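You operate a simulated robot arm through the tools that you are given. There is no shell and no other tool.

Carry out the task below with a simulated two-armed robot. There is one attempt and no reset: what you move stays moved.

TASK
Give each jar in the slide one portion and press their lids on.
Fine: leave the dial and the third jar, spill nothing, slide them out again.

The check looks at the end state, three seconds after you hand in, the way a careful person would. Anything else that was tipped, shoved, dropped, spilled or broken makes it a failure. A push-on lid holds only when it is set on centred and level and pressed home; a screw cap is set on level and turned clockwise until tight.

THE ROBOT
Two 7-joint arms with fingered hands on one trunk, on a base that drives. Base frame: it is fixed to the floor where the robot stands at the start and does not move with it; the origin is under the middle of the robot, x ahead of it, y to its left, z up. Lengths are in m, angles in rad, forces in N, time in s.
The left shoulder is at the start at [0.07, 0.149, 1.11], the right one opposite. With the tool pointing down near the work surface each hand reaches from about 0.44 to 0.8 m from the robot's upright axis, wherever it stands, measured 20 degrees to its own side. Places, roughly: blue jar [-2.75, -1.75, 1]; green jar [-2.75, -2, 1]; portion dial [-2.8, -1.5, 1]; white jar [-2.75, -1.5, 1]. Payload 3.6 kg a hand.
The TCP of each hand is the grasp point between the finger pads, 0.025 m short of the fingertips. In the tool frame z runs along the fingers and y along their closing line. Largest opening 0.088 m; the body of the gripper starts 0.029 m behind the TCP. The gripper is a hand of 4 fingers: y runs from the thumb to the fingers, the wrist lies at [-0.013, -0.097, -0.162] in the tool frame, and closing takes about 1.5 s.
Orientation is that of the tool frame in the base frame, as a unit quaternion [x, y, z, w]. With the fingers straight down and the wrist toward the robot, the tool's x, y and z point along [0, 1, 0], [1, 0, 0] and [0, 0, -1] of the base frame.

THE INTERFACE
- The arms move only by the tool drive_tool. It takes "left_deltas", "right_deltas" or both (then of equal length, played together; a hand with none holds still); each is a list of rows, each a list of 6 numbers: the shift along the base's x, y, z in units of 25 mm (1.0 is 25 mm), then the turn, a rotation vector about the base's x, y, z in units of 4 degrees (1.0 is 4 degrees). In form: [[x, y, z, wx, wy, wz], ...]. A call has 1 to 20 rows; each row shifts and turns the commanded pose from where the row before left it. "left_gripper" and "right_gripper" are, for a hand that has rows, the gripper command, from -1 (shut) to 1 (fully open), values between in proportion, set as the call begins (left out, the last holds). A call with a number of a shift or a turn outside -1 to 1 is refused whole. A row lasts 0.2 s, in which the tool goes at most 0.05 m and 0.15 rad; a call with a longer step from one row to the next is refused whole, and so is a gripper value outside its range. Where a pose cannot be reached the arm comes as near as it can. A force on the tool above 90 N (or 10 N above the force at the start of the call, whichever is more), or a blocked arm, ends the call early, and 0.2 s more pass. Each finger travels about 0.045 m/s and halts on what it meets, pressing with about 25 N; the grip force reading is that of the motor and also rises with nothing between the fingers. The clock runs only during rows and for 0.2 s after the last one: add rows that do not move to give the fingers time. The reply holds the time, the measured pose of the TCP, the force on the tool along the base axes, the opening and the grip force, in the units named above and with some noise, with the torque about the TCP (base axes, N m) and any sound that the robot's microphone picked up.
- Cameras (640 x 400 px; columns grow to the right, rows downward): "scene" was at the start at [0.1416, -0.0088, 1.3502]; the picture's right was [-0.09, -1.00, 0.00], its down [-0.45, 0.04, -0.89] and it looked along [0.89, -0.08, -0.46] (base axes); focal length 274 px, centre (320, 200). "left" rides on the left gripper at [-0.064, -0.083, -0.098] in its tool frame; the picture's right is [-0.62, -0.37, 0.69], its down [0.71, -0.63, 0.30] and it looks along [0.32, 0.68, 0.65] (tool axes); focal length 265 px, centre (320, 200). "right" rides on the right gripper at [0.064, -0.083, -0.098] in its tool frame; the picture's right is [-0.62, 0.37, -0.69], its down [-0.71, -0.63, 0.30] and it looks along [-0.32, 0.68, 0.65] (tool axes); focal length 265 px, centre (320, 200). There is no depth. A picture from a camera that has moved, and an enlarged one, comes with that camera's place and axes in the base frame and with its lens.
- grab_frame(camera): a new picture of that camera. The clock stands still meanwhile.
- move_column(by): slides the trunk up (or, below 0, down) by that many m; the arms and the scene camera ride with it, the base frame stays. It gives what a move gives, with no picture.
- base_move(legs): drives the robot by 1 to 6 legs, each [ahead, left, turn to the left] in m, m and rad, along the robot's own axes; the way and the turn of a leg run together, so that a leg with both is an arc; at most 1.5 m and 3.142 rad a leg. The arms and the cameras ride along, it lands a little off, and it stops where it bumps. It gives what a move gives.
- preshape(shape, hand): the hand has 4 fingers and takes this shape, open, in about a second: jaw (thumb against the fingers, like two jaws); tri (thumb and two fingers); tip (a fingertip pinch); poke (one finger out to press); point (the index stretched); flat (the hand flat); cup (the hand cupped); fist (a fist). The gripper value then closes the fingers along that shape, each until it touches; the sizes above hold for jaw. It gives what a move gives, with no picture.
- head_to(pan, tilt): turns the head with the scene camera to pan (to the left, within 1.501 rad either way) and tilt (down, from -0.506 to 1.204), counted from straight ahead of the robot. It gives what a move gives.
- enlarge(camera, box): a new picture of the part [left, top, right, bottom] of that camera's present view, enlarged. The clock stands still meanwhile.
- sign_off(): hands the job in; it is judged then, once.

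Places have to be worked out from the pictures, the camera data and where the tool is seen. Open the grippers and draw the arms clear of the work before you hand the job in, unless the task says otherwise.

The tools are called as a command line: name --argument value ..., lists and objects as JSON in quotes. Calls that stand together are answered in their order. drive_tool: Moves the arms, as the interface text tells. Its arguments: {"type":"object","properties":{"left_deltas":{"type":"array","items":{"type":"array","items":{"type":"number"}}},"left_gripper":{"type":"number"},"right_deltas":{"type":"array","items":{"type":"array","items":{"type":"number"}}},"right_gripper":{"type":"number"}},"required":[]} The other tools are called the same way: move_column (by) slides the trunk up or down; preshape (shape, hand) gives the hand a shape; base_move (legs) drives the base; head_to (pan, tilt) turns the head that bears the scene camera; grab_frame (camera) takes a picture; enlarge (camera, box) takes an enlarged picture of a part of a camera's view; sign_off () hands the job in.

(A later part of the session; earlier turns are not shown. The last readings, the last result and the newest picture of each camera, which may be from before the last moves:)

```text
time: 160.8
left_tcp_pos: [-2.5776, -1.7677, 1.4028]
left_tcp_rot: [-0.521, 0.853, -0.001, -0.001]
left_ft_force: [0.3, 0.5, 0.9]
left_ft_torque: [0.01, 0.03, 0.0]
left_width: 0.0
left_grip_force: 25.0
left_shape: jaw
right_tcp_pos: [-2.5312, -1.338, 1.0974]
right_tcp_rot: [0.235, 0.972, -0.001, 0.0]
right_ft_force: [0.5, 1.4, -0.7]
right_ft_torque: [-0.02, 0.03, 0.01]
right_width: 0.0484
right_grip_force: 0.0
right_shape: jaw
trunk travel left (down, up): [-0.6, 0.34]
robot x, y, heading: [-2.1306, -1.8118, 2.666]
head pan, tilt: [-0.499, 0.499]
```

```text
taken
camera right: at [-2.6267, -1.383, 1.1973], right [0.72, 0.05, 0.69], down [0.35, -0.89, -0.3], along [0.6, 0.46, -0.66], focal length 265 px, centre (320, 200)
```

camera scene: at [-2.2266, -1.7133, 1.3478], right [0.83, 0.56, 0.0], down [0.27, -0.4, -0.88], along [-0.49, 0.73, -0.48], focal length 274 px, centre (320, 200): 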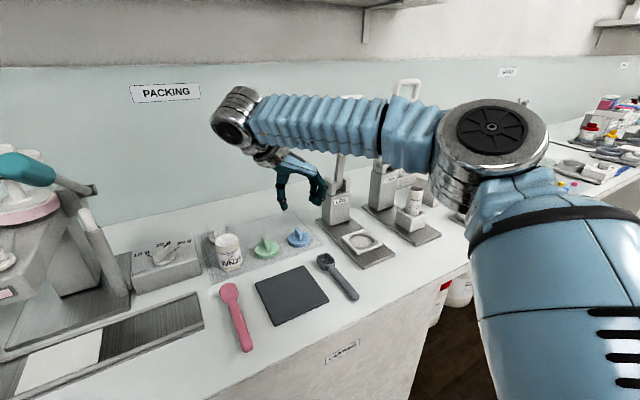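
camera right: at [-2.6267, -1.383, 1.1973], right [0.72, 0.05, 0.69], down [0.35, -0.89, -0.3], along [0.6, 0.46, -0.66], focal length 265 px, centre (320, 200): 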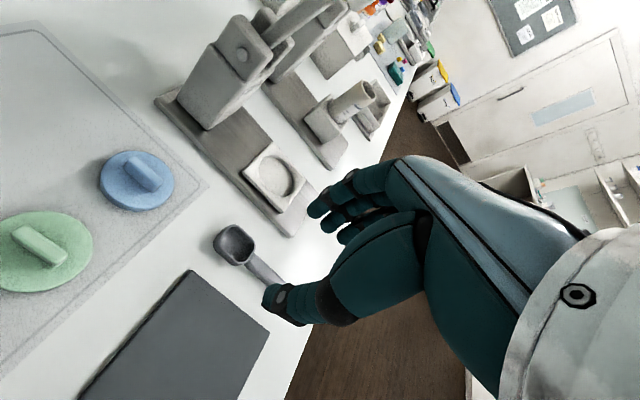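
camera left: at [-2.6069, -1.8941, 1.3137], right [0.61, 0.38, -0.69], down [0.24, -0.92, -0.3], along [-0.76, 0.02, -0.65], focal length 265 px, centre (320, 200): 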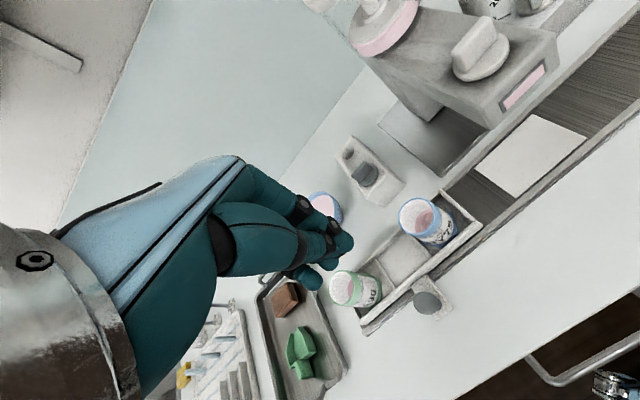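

In this orientation the forearm sweeps over the presses on the right, which is unsafe. Instead I'll grasp the lids by their rims (≈60 mm across) with the hand in its straight orientation. I'll back up and rotate the right hand back 90°.

drive_tool --right_deltas '[[0.44, -0.23, 0.9, 0, 0, 0], [0.44, -0.23, 0.9, 0, 0, 0], [0.44, -0.23, 0.9, 0, 0, 0], [0.44, -0.23, 0.9, 0, 0, 0], [0, 0, 0.4, 0, 0, 1], [0, 0, 0.4, 0, 0, 1], [0, 0, 0, 0, 0, 1], [0, 0, 0, 0, 0, 1], [0, 0, 0, 0, 0, 1], [0, 0, 0, 0, 0, 1], [0, 0, 0, 0, 0, 1], [0, 0, 0, 0, 0, 1], [0, 0, 0, 0, 0, 1], [0, 0, 0, 0, 0, 1], [0, 0, 0, 0, 0, 1], [0, 0, 0, 0, 0, 1], [0, 0, 0, 0, 0, 1], [0, 0, 0, 0, 0, 1], [0, 0, 0, 0, 0, 1], [0, 0, 0, 0, 0, 1]]' --right_gripper 1

drive_tool --right_deltas '[[0, 0, 0, 0, 0, 1], [0, 0, 0, 0, 0, 1], [0, 0, 0, 0, 0, 1], [0, 0, 0, 0, 0, 1], [0, 0, 0, 0, 0, 1], [0, 0, 0, 0, 0, 1], [0, 0, 0, 0, 0, 0.5]]'

grab_frame --camera "scene"

grab_frame --camera "right"

```text
time: 165.0
left_tcp_pos: [-2.5777, -1.7687, 1.4019]
left_tcp_rot: [-0.521, 0.853, -0.001, -0.002]
left_ft_force: [0.4, -0.7, -0.6]
left_ft_torque: [0.03, 0.03, 0.01]
left_width: 0.0
left_grip_force: 24.9
left_shape: jaw
right_tcp_pos: [-2.486, -1.3612, 1.2067]
right_tcp_rot: [-0.317, 0.948, -0.001, 0.001]
right_ft_force: [-1.2, 1.1, 0.2]
right_ft_torque: [0.02, 0.0, 0.04]
right_width: 0.0875
right_grip_force: 0.0
right_shape: jaw
trunk travel left (down, up): [-0.6, 0.34]
robot x, y, heading: [-2.1283, -1.8136, 2.663]
head pan, tilt: [-0.499, 0.499]
```

```text
time: 166.6
left_tcp_pos: [-2.5797, -1.7687, 1.4023]
left_tcp_rot: [-0.522, 0.853, 0.0, -0.001]
left_ft_force: [-0.6, 0.9, -0.2]
left_ft_torque: [0.02, 0.0, -0.02]
left_width: 0.0
left_grip_force: 25.1
left_shape: jaw
right_tcp_pos: [-2.4861, -1.361, 1.206]
right_tcp_rot: [-0.523, 0.852, 0.0, -0.001]
right_ft_force: [-0.5, 0.1, -0.2]
right_ft_torque: [-0.01, 0.0, -0.02]
right_width: 0.0875
right_grip_force: 0.1
right_shape: jaw
trunk travel left (down, up): [-0.6, 0.34]
robot x, y, heading: [-2.1319, -1.8122, 2.663]
head pan, tilt: [-0.499, 0.499]
```

```text
taken
camera scene: at [-2.2264, -1.7141, 1.3479], right [0.83, 0.56, 0.0], down [0.27, -0.4, -0.88], along [-0.49, 0.73, -0.48], focal length 274 px, centre (320, 200)
```

scene: 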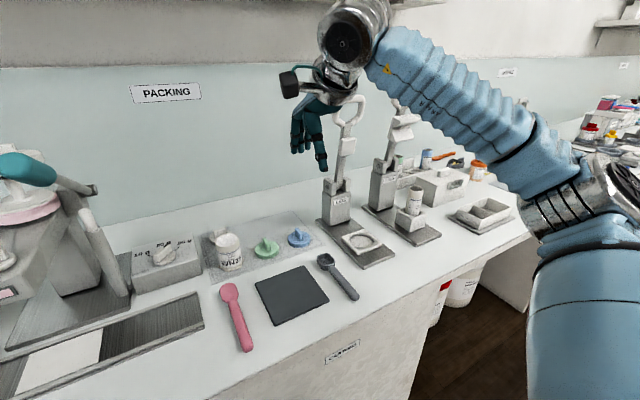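

```text
taken
camera right: at [-2.443, -1.4565, 1.307], right [-0.05, 0.72, 0.69], down [0.89, 0.35, -0.3], along [-0.46, 0.6, -0.65], focal length 265 px, centre (320, 200)
```

right: 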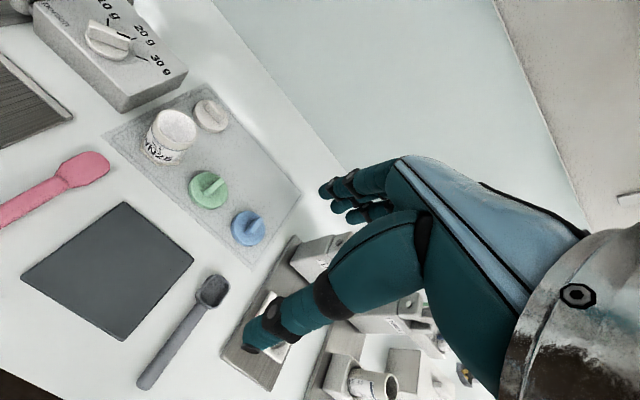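

The hand is back in straight orientation with the lids in its camera view. I'll zoom on the lids for accurate positions.

enlarge --camera "right" --box '[130, 90, 300, 260]'

```text
2.35 times, centred on (215, 175) of right
camera zoom: at [-2.443, -1.4565, 1.307], right [-0.05, 0.72, 0.69], down [0.89, 0.35, -0.3], along [-0.46, 0.6, -0.65], focal length 624 px, centre (567, 259)
```

zoom: 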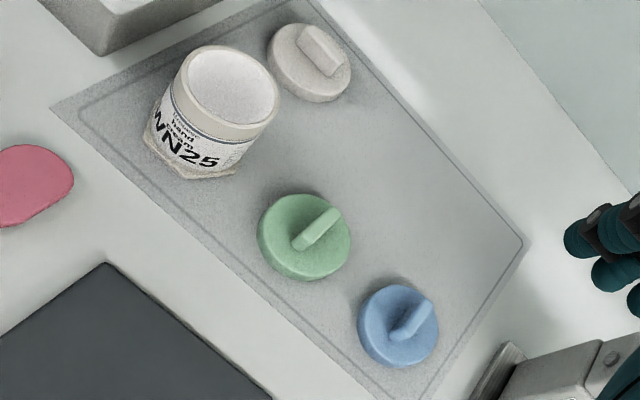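

Positions agree: blue lid (-2.605,-1.257), green (-2.645,-1.337). I'll move the open right hand over the blue lid and lower to z≈1.01.

drive_tool --right_deltas '[[-0.952, 0.832, 0, 0, 0, 0], [-0.952, 0.832, 0, 0, 0, 0], [-0.952, 0.832, 0, 0, 0, 0], [-0.952, 0.832, 0, 0, 0, 0], [-0.952, 0.832, 0, 0, 0, 0], [0, 0, -1, 0, 0, 0], [0, 0, -1, 0, 0, 0], [0, 0, -1, 0, 0, 0], [0, 0, -1, 0, 0, 0], [0, 0, -1, 0, 0, 0], [0, 0, -1, 0, 0, 0], [0, 0, -1, 0, 0, 0], [0, 0, -0.8, 0, 0, 0], [0, 0, 0, 0, 0, 0]]' --right_gripper 1

grab_frame --camera "right"

enlarge --camera "scene" --box '[190, 120, 410, 280]'

```text
time: 169.6
left_tcp_pos: [-2.5785, -1.7696, 1.4035]
left_tcp_rot: [-0.521, 0.853, -0.001, -0.001]
left_ft_force: [0.2, 0.0, 0.2]
left_ft_torque: [-0.02, 0.02, 0.0]
left_width: 0.0001
left_grip_force: 25.5
left_shape: jaw
right_tcp_pos: [-2.6046, -1.258, 1.0142]
right_tcp_rot: [-0.522, 0.853, 0.0, 0.0]
right_ft_force: [0.1, 0.1, 0.4]
right_ft_torque: [0.01, 0.01, 0.01]
right_width: 0.0877
right_grip_force: 0.0
right_shape: jaw
trunk travel left (down, up): [-0.6, 0.34]
robot x, y, heading: [-2.1331, -1.8127, 2.659]
head pan, tilt: [-0.499, 0.499]
```

```text
taken
camera right: at [-2.5619, -1.3528, 1.114], right [-0.05, 0.72, 0.69], down [0.89, 0.35, -0.3], along [-0.46, 0.6, -0.65], focal length 265 px, centre (320, 200)
```

right: 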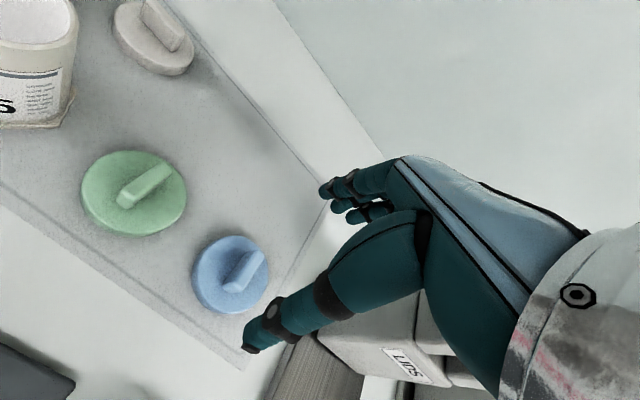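

```text
2.50 times, centred on (300, 200) of scene
camera zoom: at [-2.2265, -1.7148, 1.3479], right [0.83, 0.56, 0.0], down [0.27, -0.4, -0.88], along [-0.49, 0.73, -0.48], focal length 684 px, centre (370, 200)
```

zoom: 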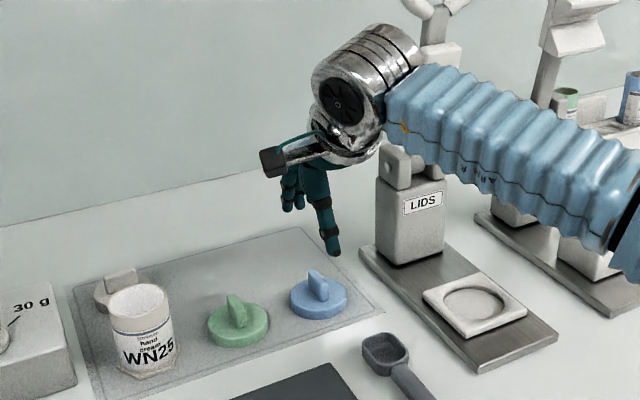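

The hand is centred over the blue lid (projected 230,272 vs lid 231,274). I'll lower to z≈0.94 and check.

drive_tool --right_deltas '[[0, 0, -0.8, 0, 0, 0], [0, 0, -0.8, 0, 0, 0], [0, 0, -0.8, 0, 0, 0], [0, 0, -0.56, 0, 0, 0], [0, 0, 0, 0, 0, 0]]'

grab_frame --camera "right"

enlarge --camera "scene" --box '[240, 170, 370, 270]'

```text
time: 170.8
left_tcp_pos: [-2.5785, -1.7699, 1.4029]
left_tcp_rot: [-0.522, 0.853, 0.0, -0.001]
left_ft_force: [0.4, 0.8, 0.4]
left_ft_torque: [-0.02, 0.0, 0.02]
left_width: 0.0
left_grip_force: 25.1
left_shape: jaw
right_tcp_pos: [-2.6049, -1.2555, 0.9385]
right_tcp_rot: [-0.523, 0.853, 0.0, 0.0]
right_ft_force: [0.0, 0.1, -0.5]
right_ft_torque: [0.02, -0.02, 0.0]
right_width: 0.0876
right_grip_force: 0.0
right_shape: jaw
trunk travel left (down, up): [-0.6, 0.34]
robot x, y, heading: [-2.13, -1.81, 2.662]
head pan, tilt: [-0.499, 0.499]
```

```text
taken
camera right: at [-2.5613, -1.3519, 1.0386], right [-0.05, 0.72, 0.69], down [0.89, 0.35, -0.3], along [-0.46, 0.6, -0.65], focal length 265 px, centre (320, 200)
```

right: 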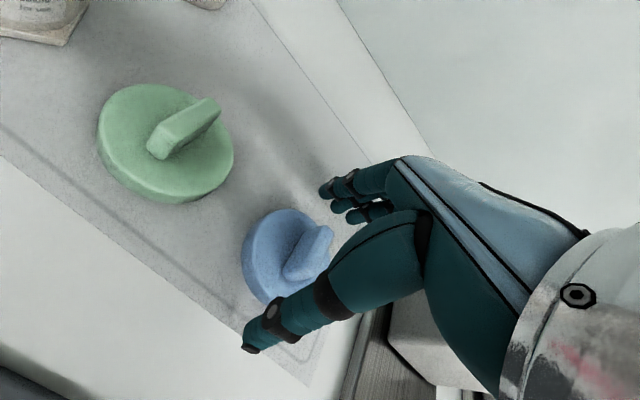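

```text
4.00 times, centred on (305, 220) of scene
camera zoom: at [-2.2263, -1.7146, 1.3479], right [0.83, 0.56, 0.0], down [0.27, -0.4, -0.88], along [-0.49, 0.73, -0.48], focal length 1095 px, centre (380, 120)
```

zoom: 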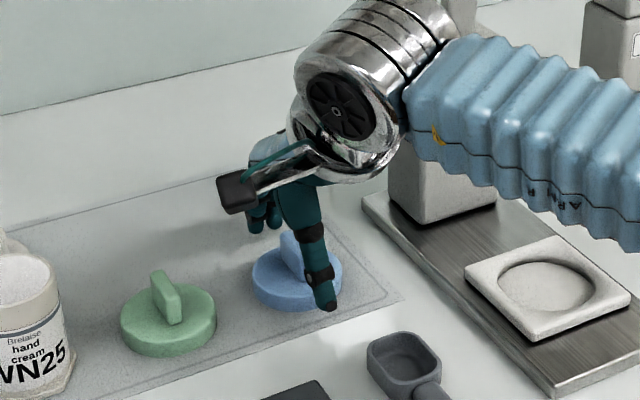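

Thumb and fingers straddle the lid. I'll lower about 8 mm more, gently, checking for mat contact.

drive_tool --right_deltas '[[0, 0, -0.16, 0, 0, 0], [0, 0, -0.16, 0, 0, 0], [0, 0, 0, 0, 0, 0]]'

```text
time: 171.6
left_tcp_pos: [-2.5787, -1.7689, 1.403]
left_tcp_rot: [-0.522, 0.853, 0.0, -0.001]
left_ft_force: [-0.2, 0.3, 0.4]
left_ft_torque: [0.02, 0.01, -0.03]
left_width: 0.0
left_grip_force: 24.8
left_shape: jaw
right_tcp_pos: [-2.6047, -1.2567, 0.9306]
right_tcp_rot: [-0.522, 0.853, -0.001, 0.001]
right_ft_force: [0.1, -0.7, -0.1]
right_ft_torque: [0.0, -0.01, -0.01]
right_width: 0.0876
right_grip_force: 0.1
right_shape: jaw
trunk travel left (down, up): [-0.6, 0.34]
robot x, y, heading: [-2.1316, -1.8131, 2.659]
head pan, tilt: [-0.499, 0.499]
```

Still no contact; 3 mm more, in small steps.

drive_tool --right_deltas '[[0, 0, -0.06, 0, 0, 0], [0, 0, -0.06, 0, 0, 0], [0, 0, 0, 0, 0, 0]]'

enlarge --camera "scene" --box '[270, 200, 350, 260]'

```text
time: 172.4
left_tcp_pos: [-2.5796, -1.7681, 1.4035]
left_tcp_rot: [-0.523, 0.853, -0.001, 0.0]
left_ft_force: [-0.7, -0.7, -0.5]
left_ft_torque: [0.02, 0.03, -0.01]
left_width: 0.0
left_grip_force: 25.1
left_shape: jaw
right_tcp_pos: [-2.6048, -1.256, 0.9272]
right_tcp_rot: [-0.523, 0.853, 0.0, 0.0]
right_ft_force: [0.2, 0.1, 0.4]
right_ft_torque: [0.0, 0.0, -0.02]
right_width: 0.0877
right_grip_force: 0.0
right_shape: jaw
trunk travel left (down, up): [-0.6, 0.34]
robot x, y, heading: [-2.1305, -1.8147, 2.658]
head pan, tilt: [-0.499, 0.499]
```

```text
6.67 times, centred on (310, 230) of scene
camera zoom: at [-2.2265, -1.7143, 1.3479], right [0.83, 0.56, 0.0], down [0.27, -0.4, -0.88], along [-0.49, 0.73, -0.48], focal length 1825 px, centre (387, 0)
```

zoom: 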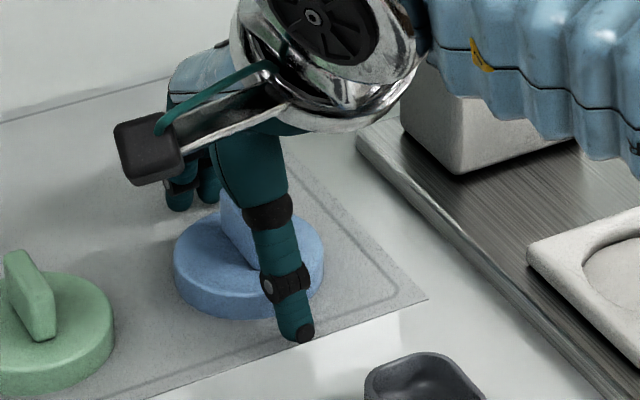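

The thumb and fingers are at rim level. I'll close the right gripper on the lid's rim.

drive_tool --right_deltas '[[0, 0, 0, 0, 0, 0], [0, 0, 0, 0, 0, 0], [0, 0, 0, 0, 0, 0], [0, 0, 0, 0, 0, 0], [0, 0, 0, 0, 0, 0], [0, 0, 0, 0, 0, 0], [0, 0, 0, 0, 0, 0], [0, 0, 0, 0, 0, 0]]' --right_gripper -1

enlarge --camera "scene" --box '[270, 200, 350, 260]'

grab_frame --camera "right"

```text
time: 174.2
left_tcp_pos: [-2.5793, -1.7702, 1.4025]
left_tcp_rot: [-0.522, 0.853, -0.001, -0.001]
left_ft_force: [-0.3, -0.2, -0.2]
left_ft_torque: [0.0, 0.02, 0.0]
left_width: 0.0001
left_grip_force: 25.3
left_shape: jaw
right_tcp_pos: [-2.6062, -1.2565, 0.9275]
right_tcp_rot: [-0.522, 0.853, 0.0, 0.0]
right_ft_force: [-1.2, -0.7, 0.2]
right_ft_torque: [0.02, -0.01, 0.0]
right_width: 0.0532
right_grip_force: 24.6
right_shape: jaw
trunk travel left (down, up): [-0.6, 0.34]
robot x, y, heading: [-2.1332, -1.8148, 2.663]
head pan, tilt: [-0.499, 0.499]
```

```text
6.67 times, centred on (310, 230) of scene
camera zoom: at [-2.2265, -1.7144, 1.3479], right [0.83, 0.56, 0.0], down [0.27, -0.4, -0.88], along [-0.49, 0.73, -0.48], focal length 1825 px, centre (387, 0)
```

zoom: 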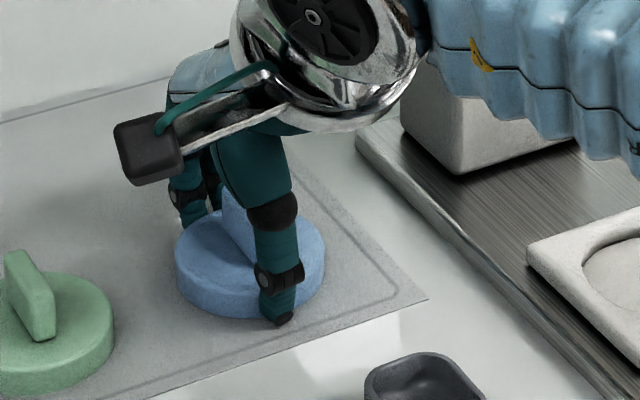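

```text
taken
camera right: at [-2.562, -1.3519, 1.0276], right [-0.05, 0.72, 0.69], down [0.89, 0.35, -0.3], along [-0.46, 0.6, -0.65], focal length 265 px, centre (320, 200)
```

right: 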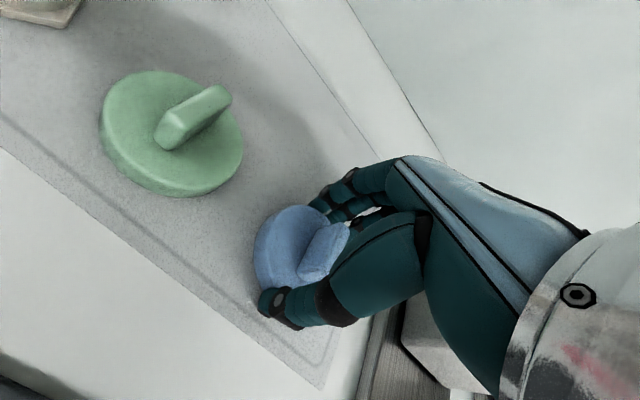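

The lid is gripped (width 53 mm, 25 N). I'll lift 50 mm and check it comes along level.

drive_tool --right_deltas '[[0, 0, 0.3, 0, 0, 0], [0, 0, 0.5, 0, 0, 0], [0, 0, 0.6, 0, 0, 0], [0, 0, 0.6, 0, 0, 0], [0, 0, 0, 0, 0, 0]]'

enlarge --camera "scene" --box '[250, 170, 370, 260]'

grab_frame --camera "right"

```text
time: 175.4
left_tcp_pos: [-2.5784, -1.768, 1.4027]
left_tcp_rot: [-0.522, 0.853, 0.0, -0.001]
left_ft_force: [0.5, 0.5, -0.1]
left_ft_torque: [-0.02, 0.0, -0.01]
left_width: 0.0
left_grip_force: 25.0
left_shape: jaw
right_tcp_pos: [-2.6059, -1.2567, 0.9771]
right_tcp_rot: [-0.522, 0.853, -0.001, 0.001]
right_ft_force: [0.8, 0.2, 0.0]
right_ft_torque: [0.0, -0.05, 0.0]
right_width: 0.0533
right_grip_force: 24.7
right_shape: jaw
trunk travel left (down, up): [-0.6, 0.34]
robot x, y, heading: [-2.1312, -1.8128, 2.663]
head pan, tilt: [-0.499, 0.499]
```

```text
4.44 times, centred on (310, 215) of scene
camera zoom: at [-2.2265, -1.7142, 1.3478], right [0.83, 0.56, 0.0], down [0.27, -0.4, -0.88], along [-0.49, 0.73, -0.48], focal length 1217 px, centre (364, 133)
```

zoom: 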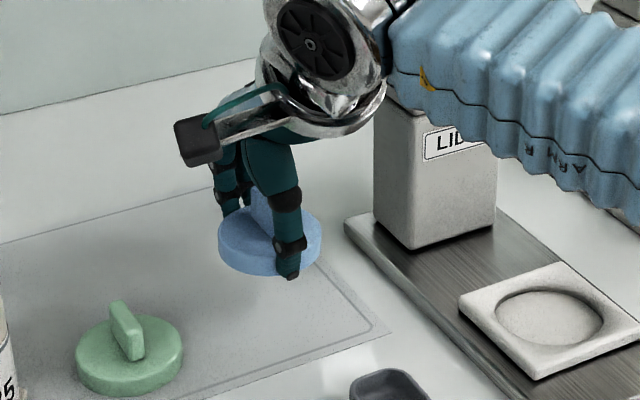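

```text
taken
camera right: at [-2.5622, -1.3522, 1.0768], right [-0.05, 0.72, 0.69], down [0.89, 0.35, -0.3], along [-0.46, 0.6, -0.65], focal length 265 px, centre (320, 200)
```

right: 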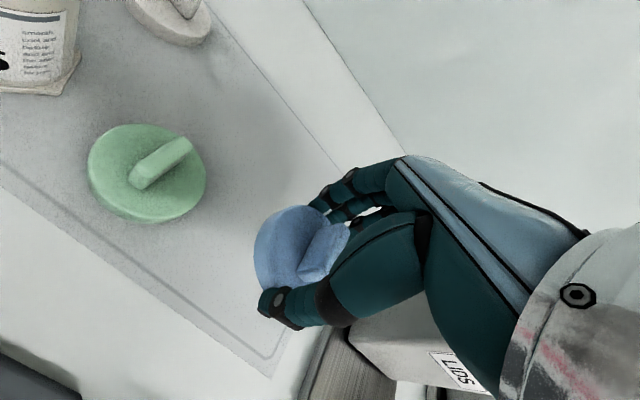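

The blue lid is held level. I'll raise it to z≈1.35 and draw it back toward me, ready for driving left.

drive_tool --right_deltas '[[0, 0, 1, 0, 0, 0], [0.2, -0.1, 1, 0, 0, 0], [0.5, -0.26, 1, 0, 0, 0], [0.5, -0.26, 1, 0, 0, 0], [0.5, -0.26, 1, 0, 0, 0], [0.5, -0.26, 1, 0, 0, 0], [0.5, -0.26, 1, 0, 0, 0], [0.5, -0.26, 1, 0, 0, 0], [0.5, -0.26, 1, 0, 0, 0], [0.5, -0.26, 1, 0, 0, 0], [0.5, -0.26, 1, 0, 0, 0], [0.5, -0.26, 1, 0, 0, 0], [0.5, -0.26, 1, 0, 0, 0], [0.5, -0.26, 1, 0, 0, 0], [0.5, -0.26, 1, 0, 0, 0]]'

grab_frame --camera "right"

```text
time: 178.6
left_tcp_pos: [-2.5781, -1.7707, 1.4034]
left_tcp_rot: [-0.522, 0.853, -0.001, -0.001]
left_ft_force: [0.3, 0.1, 0.3]
left_ft_torque: [0.02, -0.02, 0.0]
left_width: 0.0001
left_grip_force: 25.0
left_shape: jaw
right_tcp_pos: [-2.4369, -1.346, 1.355]
right_tcp_rot: [-0.522, 0.853, 0.0, 0.001]
right_ft_force: [1.1, -0.5, 0.4]
right_ft_torque: [0.0, -0.04, 0.01]
right_width: 0.053
right_grip_force: 24.6
right_shape: jaw
trunk travel left (down, up): [-0.6, 0.34]
robot x, y, heading: [-2.1326, -1.8122, 2.661]
head pan, tilt: [-0.499, 0.499]
```

```text
taken
camera right: at [-2.3937, -1.4413, 1.4542], right [-0.05, 0.72, 0.69], down [0.89, 0.35, -0.3], along [-0.46, 0.6, -0.65], focal length 265 px, centre (320, 200)
```

right: 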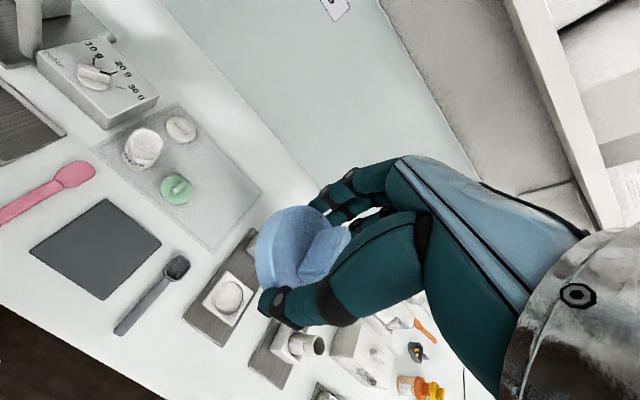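

The lid is secure. I'll drive left 0.45 m to stand near the tray with the jars.

base_move --legs '[[0, 0.45, 0]]'

head_to --pan 0 --tilt 0.75

grab_frame --camera "scene"

grab_frame --camera "right"

grab_frame --camera "left"

```text
time: 184.9
left_tcp_pos: [-2.7849, -2.1625, 1.4034]
left_tcp_rot: [-0.52, 0.854, -0.001, -0.001]
left_ft_force: [-0.3, -0.5, 0.0]
left_ft_torque: [-0.01, -0.03, 0.02]
left_width: 0.0002
left_grip_force: 25.3
left_shape: jaw
right_tcp_pos: [-2.6431, -1.7382, 1.3537]
right_tcp_rot: [-0.52, 0.854, -0.001, -0.001]
right_ft_force: [0.5, 0.5, -0.4]
right_ft_torque: [-0.02, 0.02, 0.0]
right_width: 0.053
right_grip_force: 24.9
right_shape: jaw
trunk travel left (down, up): [-0.6, 0.34]
robot x, y, heading: [-2.3386, -2.2126, 2.659]
head pan, tilt: [-0.499, 0.499]
```

```text
time: 185.8
left_tcp_pos: [-2.7857, -2.1662, 1.4021]
left_tcp_rot: [-0.52, 0.854, -0.001, -0.002]
left_ft_force: [0.2, -0.6, 0.0]
left_ft_torque: [0.02, 0.02, 0.02]
left_width: 0.0001
left_grip_force: 25.5
left_shape: jaw
right_tcp_pos: [-2.6433, -1.741, 1.3549]
right_tcp_rot: [-0.52, 0.854, 0.0, 0.0]
right_ft_force: [-1.0, -0.6, 0.1]
right_ft_torque: [-0.01, -0.01, 0.02]
right_width: 0.0528
right_grip_force: 25.0
right_shape: jaw
trunk travel left (down, up): [-0.6, 0.34]
robot x, y, heading: [-2.3403, -2.2059, 2.661]
head pan, tilt: [0.0, 0.75]
```

```text
taken
camera scene: at [-2.457, -2.1506, 1.326], right [0.47, 0.89, 0.0], down [0.6, -0.32, -0.73], along [-0.65, 0.34, -0.68], focal length 274 px, centre (320, 200)
```

scene: 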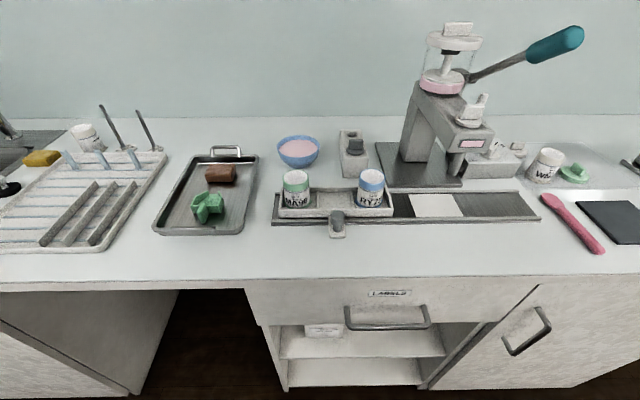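

```text
taken
camera right: at [-2.6006, -1.8373, 1.4537], right [-0.04, 0.72, 0.69], down [0.89, 0.35, -0.3], along [-0.46, 0.6, -0.65], focal length 265 px, centre (320, 200)
```

right: 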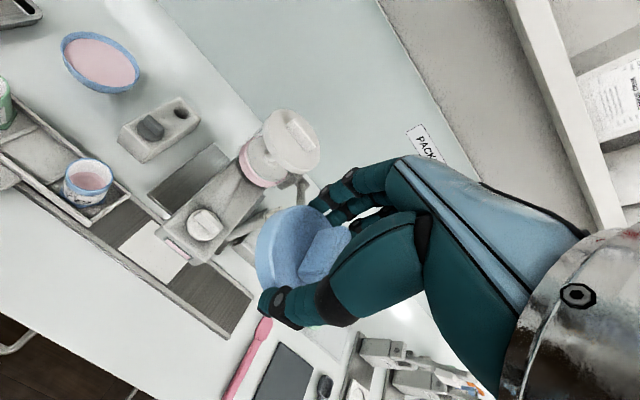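

```text
taken
camera left: at [-2.6813, -2.1476, 1.5025], right [0.61, 0.38, -0.69], down [0.23, -0.92, -0.3], along [-0.76, 0.03, -0.65], focal length 265 px, centre (320, 200)
```

left: 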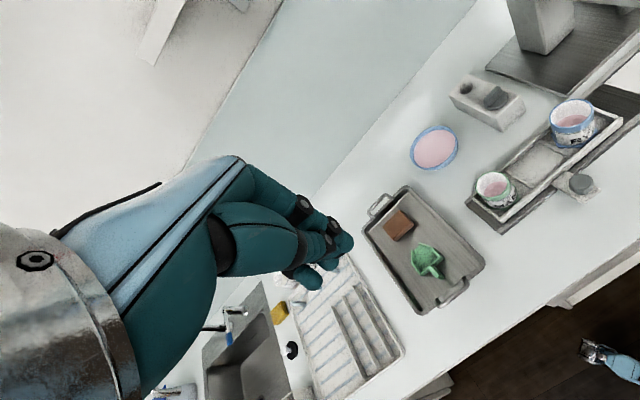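

Both jars show pink portions in the left camera. I'll zoom in to locate the jar rims precisely from two cameras.

enlarge --camera "scene" --box '[260, 150, 420, 250]'

enlarge --camera "left" --box '[440, 80, 640, 240]'

enlarge --camera "right" --box '[0, 80, 200, 250]'

```text
4.00 times, centred on (340, 200) of scene
camera zoom: at [-2.457, -2.1506, 1.326], right [0.47, 0.89, 0.0], down [0.6, -0.32, -0.73], along [-0.65, 0.34, -0.68], focal length 1095 px, centre (240, 200)
```

zoom: 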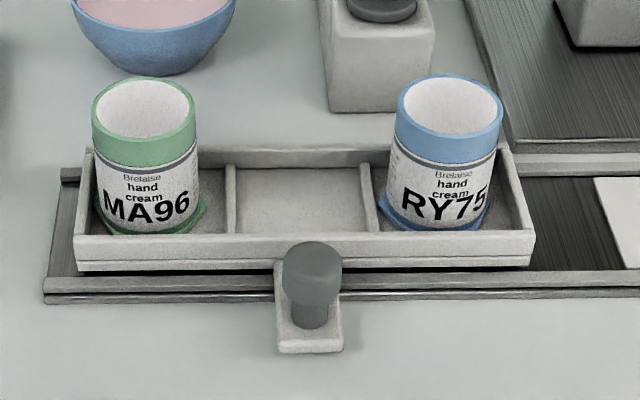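

```text
2.50 times, centred on (540, 160) of left
camera zoom: at [-2.6813, -2.1476, 1.5025], right [0.61, 0.38, -0.69], down [0.23, -0.92, -0.3], along [-0.76, 0.03, -0.65], focal length 664 px, centre (-230, 300)
```

zoom: 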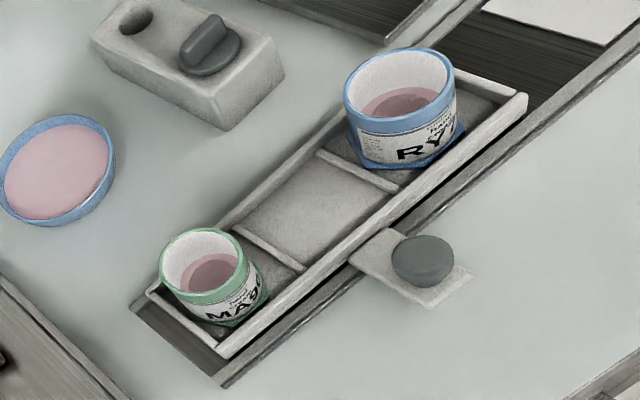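

```text
2.35 times, centred on (100, 165) of right
camera zoom: at [-2.6006, -1.8373, 1.4537], right [-0.04, 0.72, 0.69], down [0.89, 0.35, -0.3], along [-0.46, 0.6, -0.65], focal length 624 px, centre (838, 282)
```

zoom: 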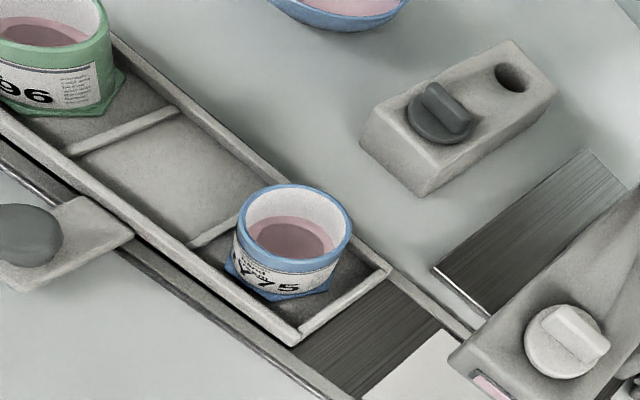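

Each jar has one portion. Blue jar rim triangulates (three cameras) to (-2.7875,-1.8605,0.99); green to (-2.856,-1.995). I'll carry the blue lid over the blue jar and come down to z≈1.08.

drive_tool --right_deltas '[[-0.961, -0.797, 0, 0, 0, 0], [-0.961, -0.797, 0, 0, 0, 0], [-0.961, -0.797, 0, 0, 0, 0], [-0.961, -0.797, 0, 0, 0, 0], [-0.961, -0.797, 0, 0, 0, 0], [-0.961, -0.797, 0, 0, 0, 0], [0, 0, -1, 0, 0, 0], [0, 0, -1, 0, 0, 0], [0, 0, -1, 0, 0, 0], [0, 0, -1, 0, 0, 0], [0, 0, -1, 0, 0, 0], [0, 0, -1, 0, 0, 0], [0, 0, -1, 0, 0, 0], [0, 0, -1, 0, 0, 0], [0, 0, -1, 0, 0, 0], [0, 0, -1, 0, 0, 0], [0, 0, -1, 0, 0, 0], [0, 0, 0, 0, 0, 0]]'

enlarge --camera "scene" --box '[260, 100, 480, 250]'

enlarge --camera "left" --box '[420, 40, 640, 240]'

grab_frame --camera "right"

```text
time: 189.6
left_tcp_pos: [-2.7853, -2.1659, 1.4032]
left_tcp_rot: [-0.52, 0.854, 0.0, -0.001]
left_ft_force: [-0.3, 1.0, -0.1]
left_ft_torque: [0.0, -0.01, 0.04]
left_width: 0.0
left_grip_force: 25.0
left_shape: jaw
right_tcp_pos: [-2.7865, -1.8614, 1.078]
right_tcp_rot: [-0.52, 0.854, 0.001, 0.0]
right_ft_force: [-0.3, -0.3, -0.2]
right_ft_torque: [0.02, 0.0, -0.01]
right_width: 0.0527
right_grip_force: 25.1
right_shape: jaw
trunk travel left (down, up): [-0.6, 0.34]
robot x, y, heading: [-2.3375, -2.2124, 2.657]
head pan, tilt: [0.0, 0.75]
```

```text
2.67 times, centred on (370, 175) of scene
camera zoom: at [-2.4569, -2.1503, 1.3259], right [0.46, 0.89, 0.0], down [0.6, -0.32, -0.73], along [-0.65, 0.34, -0.68], focal length 730 px, centre (187, 267)
```

zoom: 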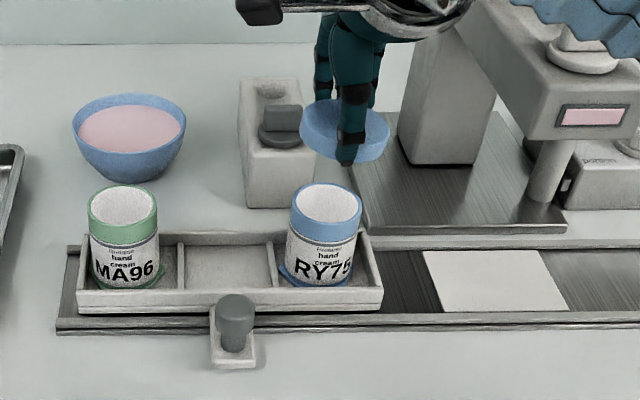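

```text
2.00 times, centred on (530, 140) of left
camera zoom: at [-2.6811, -2.1472, 1.5025], right [0.61, 0.38, -0.69], down [0.23, -0.92, -0.3], along [-0.76, 0.02, -0.65], focal length 531 px, centre (-100, 320)
```

zoom: 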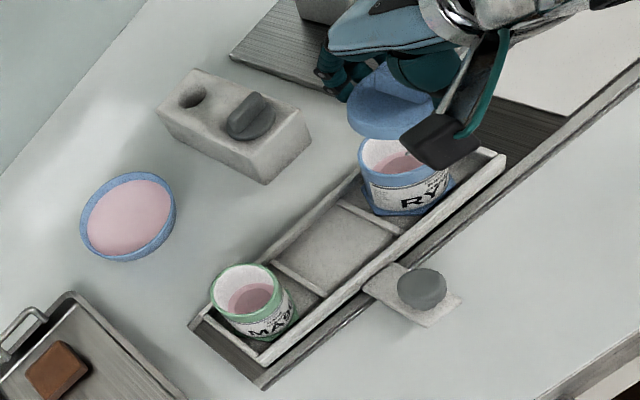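

```text
taken
camera right: at [-2.7441, -1.9566, 1.1778], right [-0.04, 0.72, 0.69], down [0.89, 0.35, -0.3], along [-0.46, 0.6, -0.65], focal length 265 px, centre (320, 200)
```

right: 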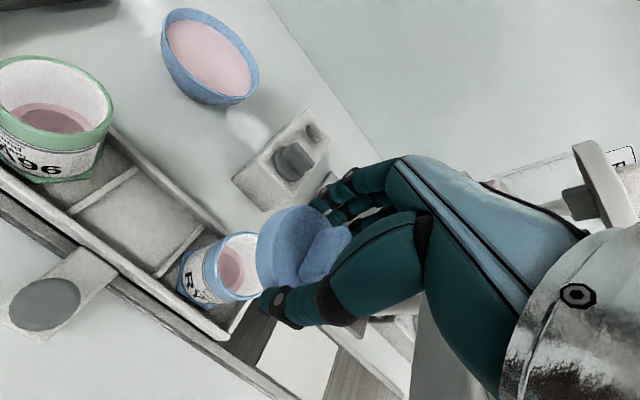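

I'll zoom in on the right hand's camera to compare the jar rim with where it should be for exact alignment (predicted centre (241,269)).

enlarge --camera "right" --box '[160, 200, 320, 330]'

enlarge --camera "scene" --box '[340, 120, 440, 220]'

```text
3.08 times, centred on (240, 265) of right
camera zoom: at [-2.7441, -1.9566, 1.1778], right [-0.04, 0.72, 0.69], down [0.89, 0.35, -0.3], along [-0.46, 0.6, -0.65], focal length 817 px, centre (566, 0)
```

zoom: 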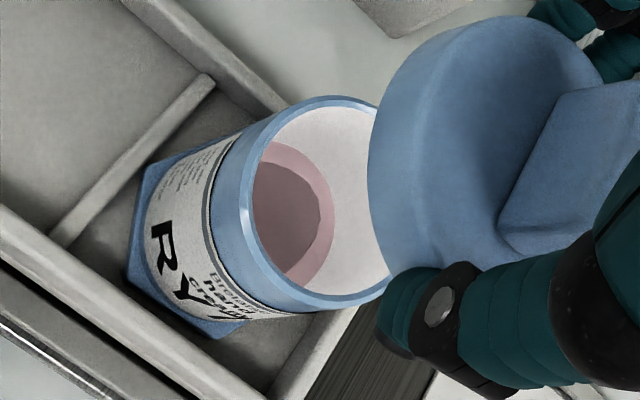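

```text
4.00 times, centred on (390, 170) of scene
camera zoom: at [-2.4569, -2.1503, 1.3259], right [0.46, 0.89, 0.0], down [0.6, -0.32, -0.73], along [-0.65, 0.34, -0.68], focal length 1095 px, centre (40, 320)
```

zoom: 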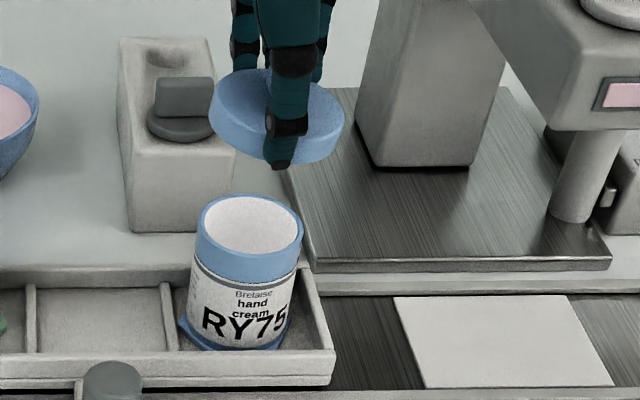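

Estimates agree to within a few mm. I'll lower to just above the rim (z≈1.027) where a side-by-side comparison is much less sensitive to height errors.

drive_tool --right_deltas '[[-0.05, 0.05, -0.5, 0, 0, 0], [-0.05, 0.06, -0.5, 0, 0, 0], [0, 0, -0.5, 0, 0, 0], [0, 0, -0.5, 0, 0, 0], [0, 0, 0, 0, 0, 0]]'

enlarge --camera "scene" --box '[330, 140, 430, 220]'

enlarge --camera "right" --box '[200, 170, 360, 320]'

enlarge --camera "left" --box '[500, 60, 640, 180]'

```text
time: 190.8
left_tcp_pos: [-2.7842, -2.1645, 1.4027]
left_tcp_rot: [-0.52, 0.854, -0.001, -0.001]
left_ft_force: [-0.4, 0.1, 0.1]
left_ft_torque: [-0.02, 0.0, 0.02]
left_width: 0.0002
left_grip_force: 25.2
left_shape: jaw
right_tcp_pos: [-2.7889, -1.8583, 1.0287]
right_tcp_rot: [-0.52, 0.854, 0.0, 0.001]
right_ft_force: [-0.1, 0.1, 0.8]
right_ft_torque: [-0.02, -0.01, -0.02]
right_width: 0.0524
right_grip_force: 25.1
right_shape: jaw
trunk travel left (down, up): [-0.6, 0.34]
robot x, y, heading: [-2.3426, -2.2158, 2.658]
head pan, tilt: [0.0, 0.75]
```

```text
5.00 times, centred on (380, 180) of scene
camera zoom: at [-2.4569, -2.1501, 1.3259], right [0.46, 0.89, 0.0], down [0.6, -0.32, -0.73], along [-0.65, 0.34, -0.68], focal length 1369 px, centre (20, 300)
```

zoom: 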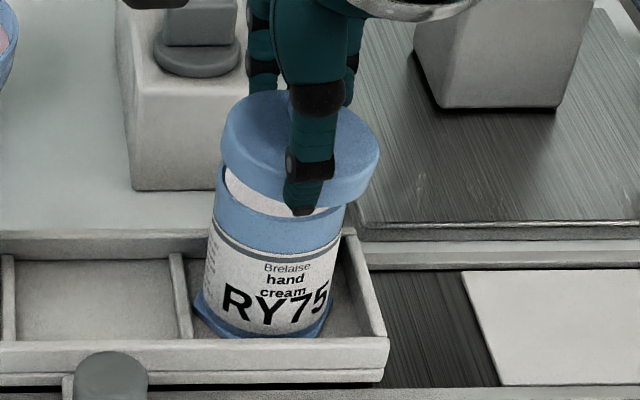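

```text
2.67 times, centred on (280, 245) of right
camera zoom: at [-2.7467, -1.9533, 1.1287], right [-0.04, 0.72, 0.69], down [0.89, 0.35, -0.3], along [-0.46, 0.6, -0.65], focal length 708 px, centre (427, 80)
```

zoom: 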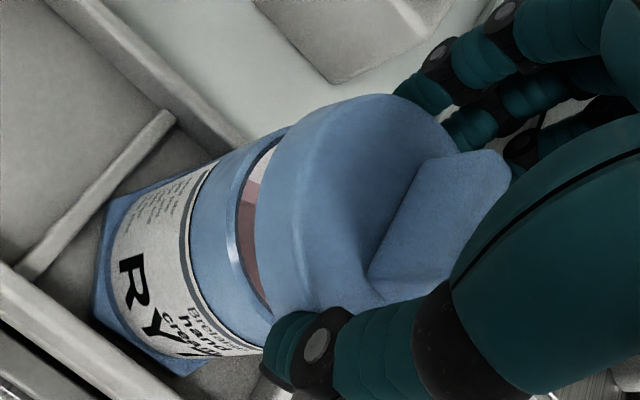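

```text
3.33 times, centred on (570, 120) of left
camera zoom: at [-2.6811, -2.1469, 1.5025], right [0.61, 0.38, -0.69], down [0.23, -0.92, -0.3], along [-0.76, 0.02, -0.65], focal length 885 px, centre (-513, 467)
```

zoom: 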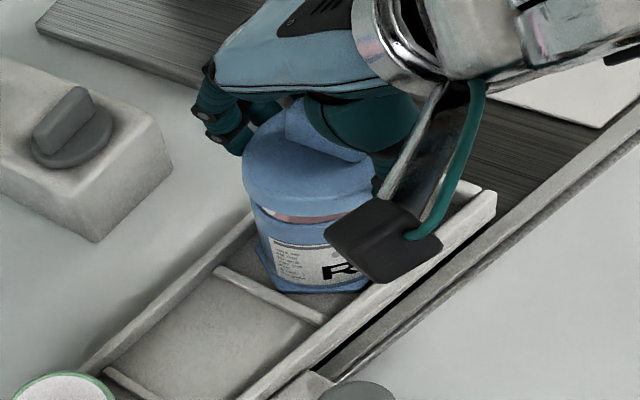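

Comparing silhouettes in two views, the lid sits about 4.5 mm too far right and ~4 mm too near relative to the jar. I'll correct by that amount and re-check.

drive_tool --right_deltas '[[-0.115, -0.05, 0, 0, 0, 0], [-0.115, -0.05, -0.1, 0, 0, 0], [0, 0, -0.1, 0, 0, 0], [0, 0, 0, 0, 0, 0]]'

enlarge --camera "scene" --box '[330, 140, 430, 220]'

enlarge --camera "left" --box '[540, 70, 640, 160]'

enlarge --camera "right" --box '[200, 170, 360, 320]'

```text
time: 191.8
left_tcp_pos: [-2.786, -2.1652, 1.4033]
left_tcp_rot: [-0.52, 0.854, -0.001, -0.001]
left_ft_force: [-0.2, -0.1, 0.4]
left_ft_torque: [0.0, -0.03, -0.02]
left_width: 0.0003
left_grip_force: 25.2
left_shape: jaw
right_tcp_pos: [-2.7947, -1.8593, 1.0231]
right_tcp_rot: [-0.52, 0.854, -0.001, 0.001]
right_ft_force: [0.2, -0.1, 0.4]
right_ft_torque: [-0.01, 0.0, -0.03]
right_width: 0.0528
right_grip_force: 25.1
right_shape: jaw
trunk travel left (down, up): [-0.6, 0.34]
robot x, y, heading: [-2.3414, -2.2168, 2.662]
head pan, tilt: [0.0, 0.75]
```

```text
5.00 times, centred on (380, 180) of scene
camera zoom: at [-2.4572, -2.1498, 1.3259], right [0.46, 0.89, 0.0], down [0.6, -0.32, -0.73], along [-0.65, 0.34, -0.68], focal length 1369 px, centre (20, 300)
```

zoom: 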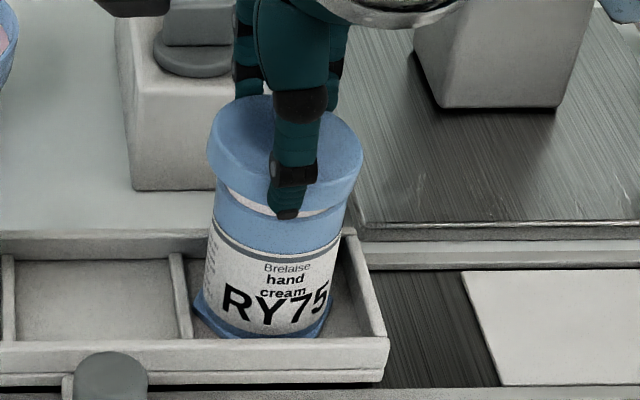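

```text
4.44 times, centred on (590, 115) of left
camera zoom: at [-2.6815, -2.1467, 1.5024], right [0.61, 0.38, -0.69], down [0.23, -0.92, -0.3], along [-0.76, 0.02, -0.65], focal length 1180 px, centre (-880, 578)
```

zoom: 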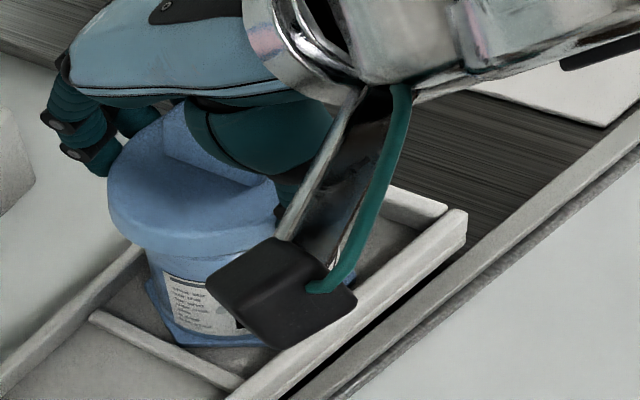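

```text
2.67 times, centred on (280, 245) of right
camera zoom: at [-2.7526, -1.9554, 1.1235], right [-0.04, 0.72, 0.69], down [0.89, 0.35, -0.3], along [-0.46, 0.6, -0.65], focal length 708 px, centre (427, 80)
```

zoom: 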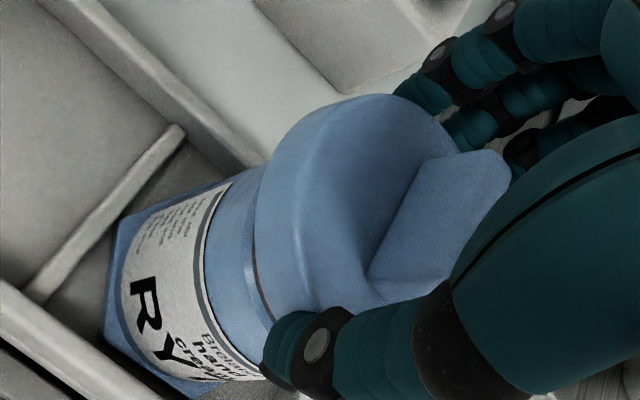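

The lid now overhangs the jar evenly in the head view (≈11 px left, 8 px right), and depth agrees within ~2 mm. I'll nudge 1 mm back and lower in small steps to feel contact.

drive_tool --right_deltas '[[0.045, 0, -0.06, 0, 0, 0], [0, 0, -0.06, 0, 0, 0], [0, 0, -0.06, 0, 0, 0], [0, 0, 0, 0, 0, 0]]'

enlarge --camera "scene" --box '[330, 140, 430, 220]'

```text
time: 192.8
left_tcp_pos: [-2.7848, -2.1654, 1.4031]
left_tcp_rot: [-0.52, 0.854, 0.0, 0.0]
left_ft_force: [0.0, -0.5, -0.6]
left_ft_torque: [-0.05, -0.02, 0.01]
left_width: 0.0002
left_grip_force: 25.6
left_shape: jaw
right_tcp_pos: [-2.7951, -1.8601, 1.0202]
right_tcp_rot: [-0.52, 0.854, -0.001, 0.0]
right_ft_force: [0.7, -0.5, 1.7]
right_ft_torque: [0.02, -0.08, 0.04]
right_width: 0.0528
right_grip_force: 24.8
right_shape: jaw
trunk travel left (down, up): [-0.6, 0.34]
robot x, y, heading: [-2.3407, -2.2101, 2.66]
head pan, tilt: [0.0, 0.75]
```

```text
5.00 times, centred on (380, 180) of scene
camera zoom: at [-2.457, -2.1497, 1.3259], right [0.46, 0.89, 0.0], down [0.6, -0.32, -0.73], along [-0.65, 0.34, -0.68], focal length 1369 px, centre (20, 300)
```

zoom: 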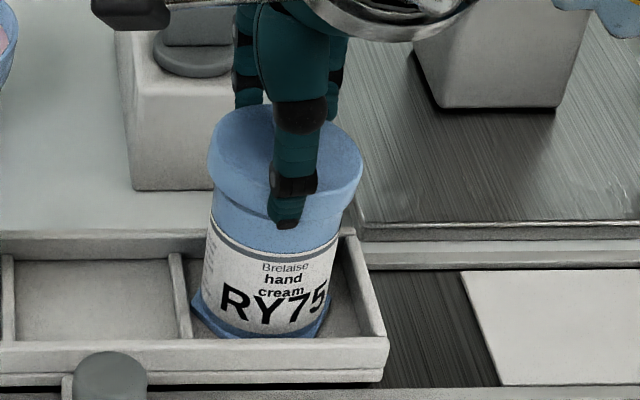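

Light contact (1.7 N). I'll look at all three views before pressing.

enlarge --camera "right" --box '[180, 170, 360, 330]'

enlarge --camera "left" --box '[540, 70, 640, 160]'

enlarge --camera "scene" --box '[355, 155, 415, 215]'

```text
2.50 times, centred on (270, 250) of right
camera zoom: at [-2.7514, -1.9554, 1.1196], right [-0.04, 0.72, 0.69], down [0.89, 0.35, -0.3], along [-0.46, 0.6, -0.65], focal length 664 px, centre (445, 75)
```

zoom: 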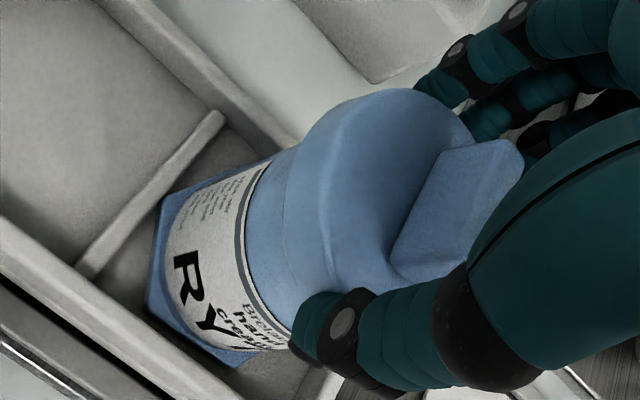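

```text
4.44 times, centred on (590, 115) of left
camera zoom: at [-2.6812, -2.1465, 1.5025], right [0.61, 0.38, -0.69], down [0.23, -0.92, -0.3], along [-0.76, 0.02, -0.65], focal length 1180 px, centre (-880, 578)
```

zoom: 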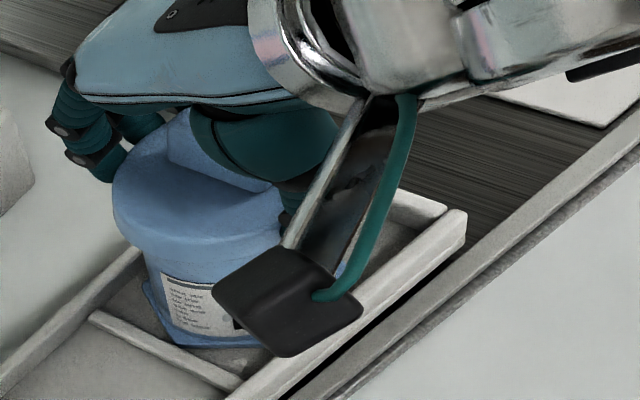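

```text
6.67 times, centred on (385, 185) of scene
camera zoom: at [-2.457, -2.1497, 1.3259], right [0.46, 0.89, 0.0], down [0.6, -0.32, -0.73], along [-0.65, 0.34, -0.68], focal length 1825 px, centre (-113, 300)
```

zoom: 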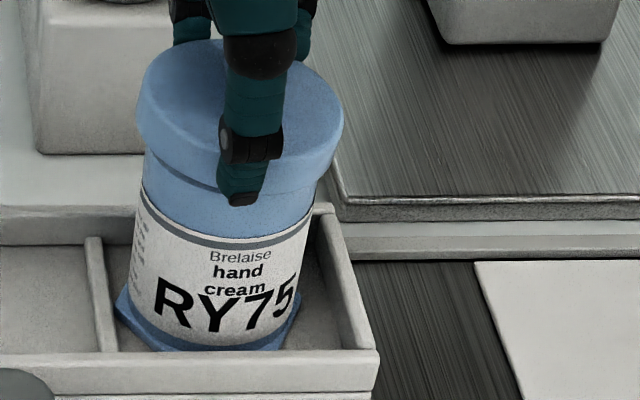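

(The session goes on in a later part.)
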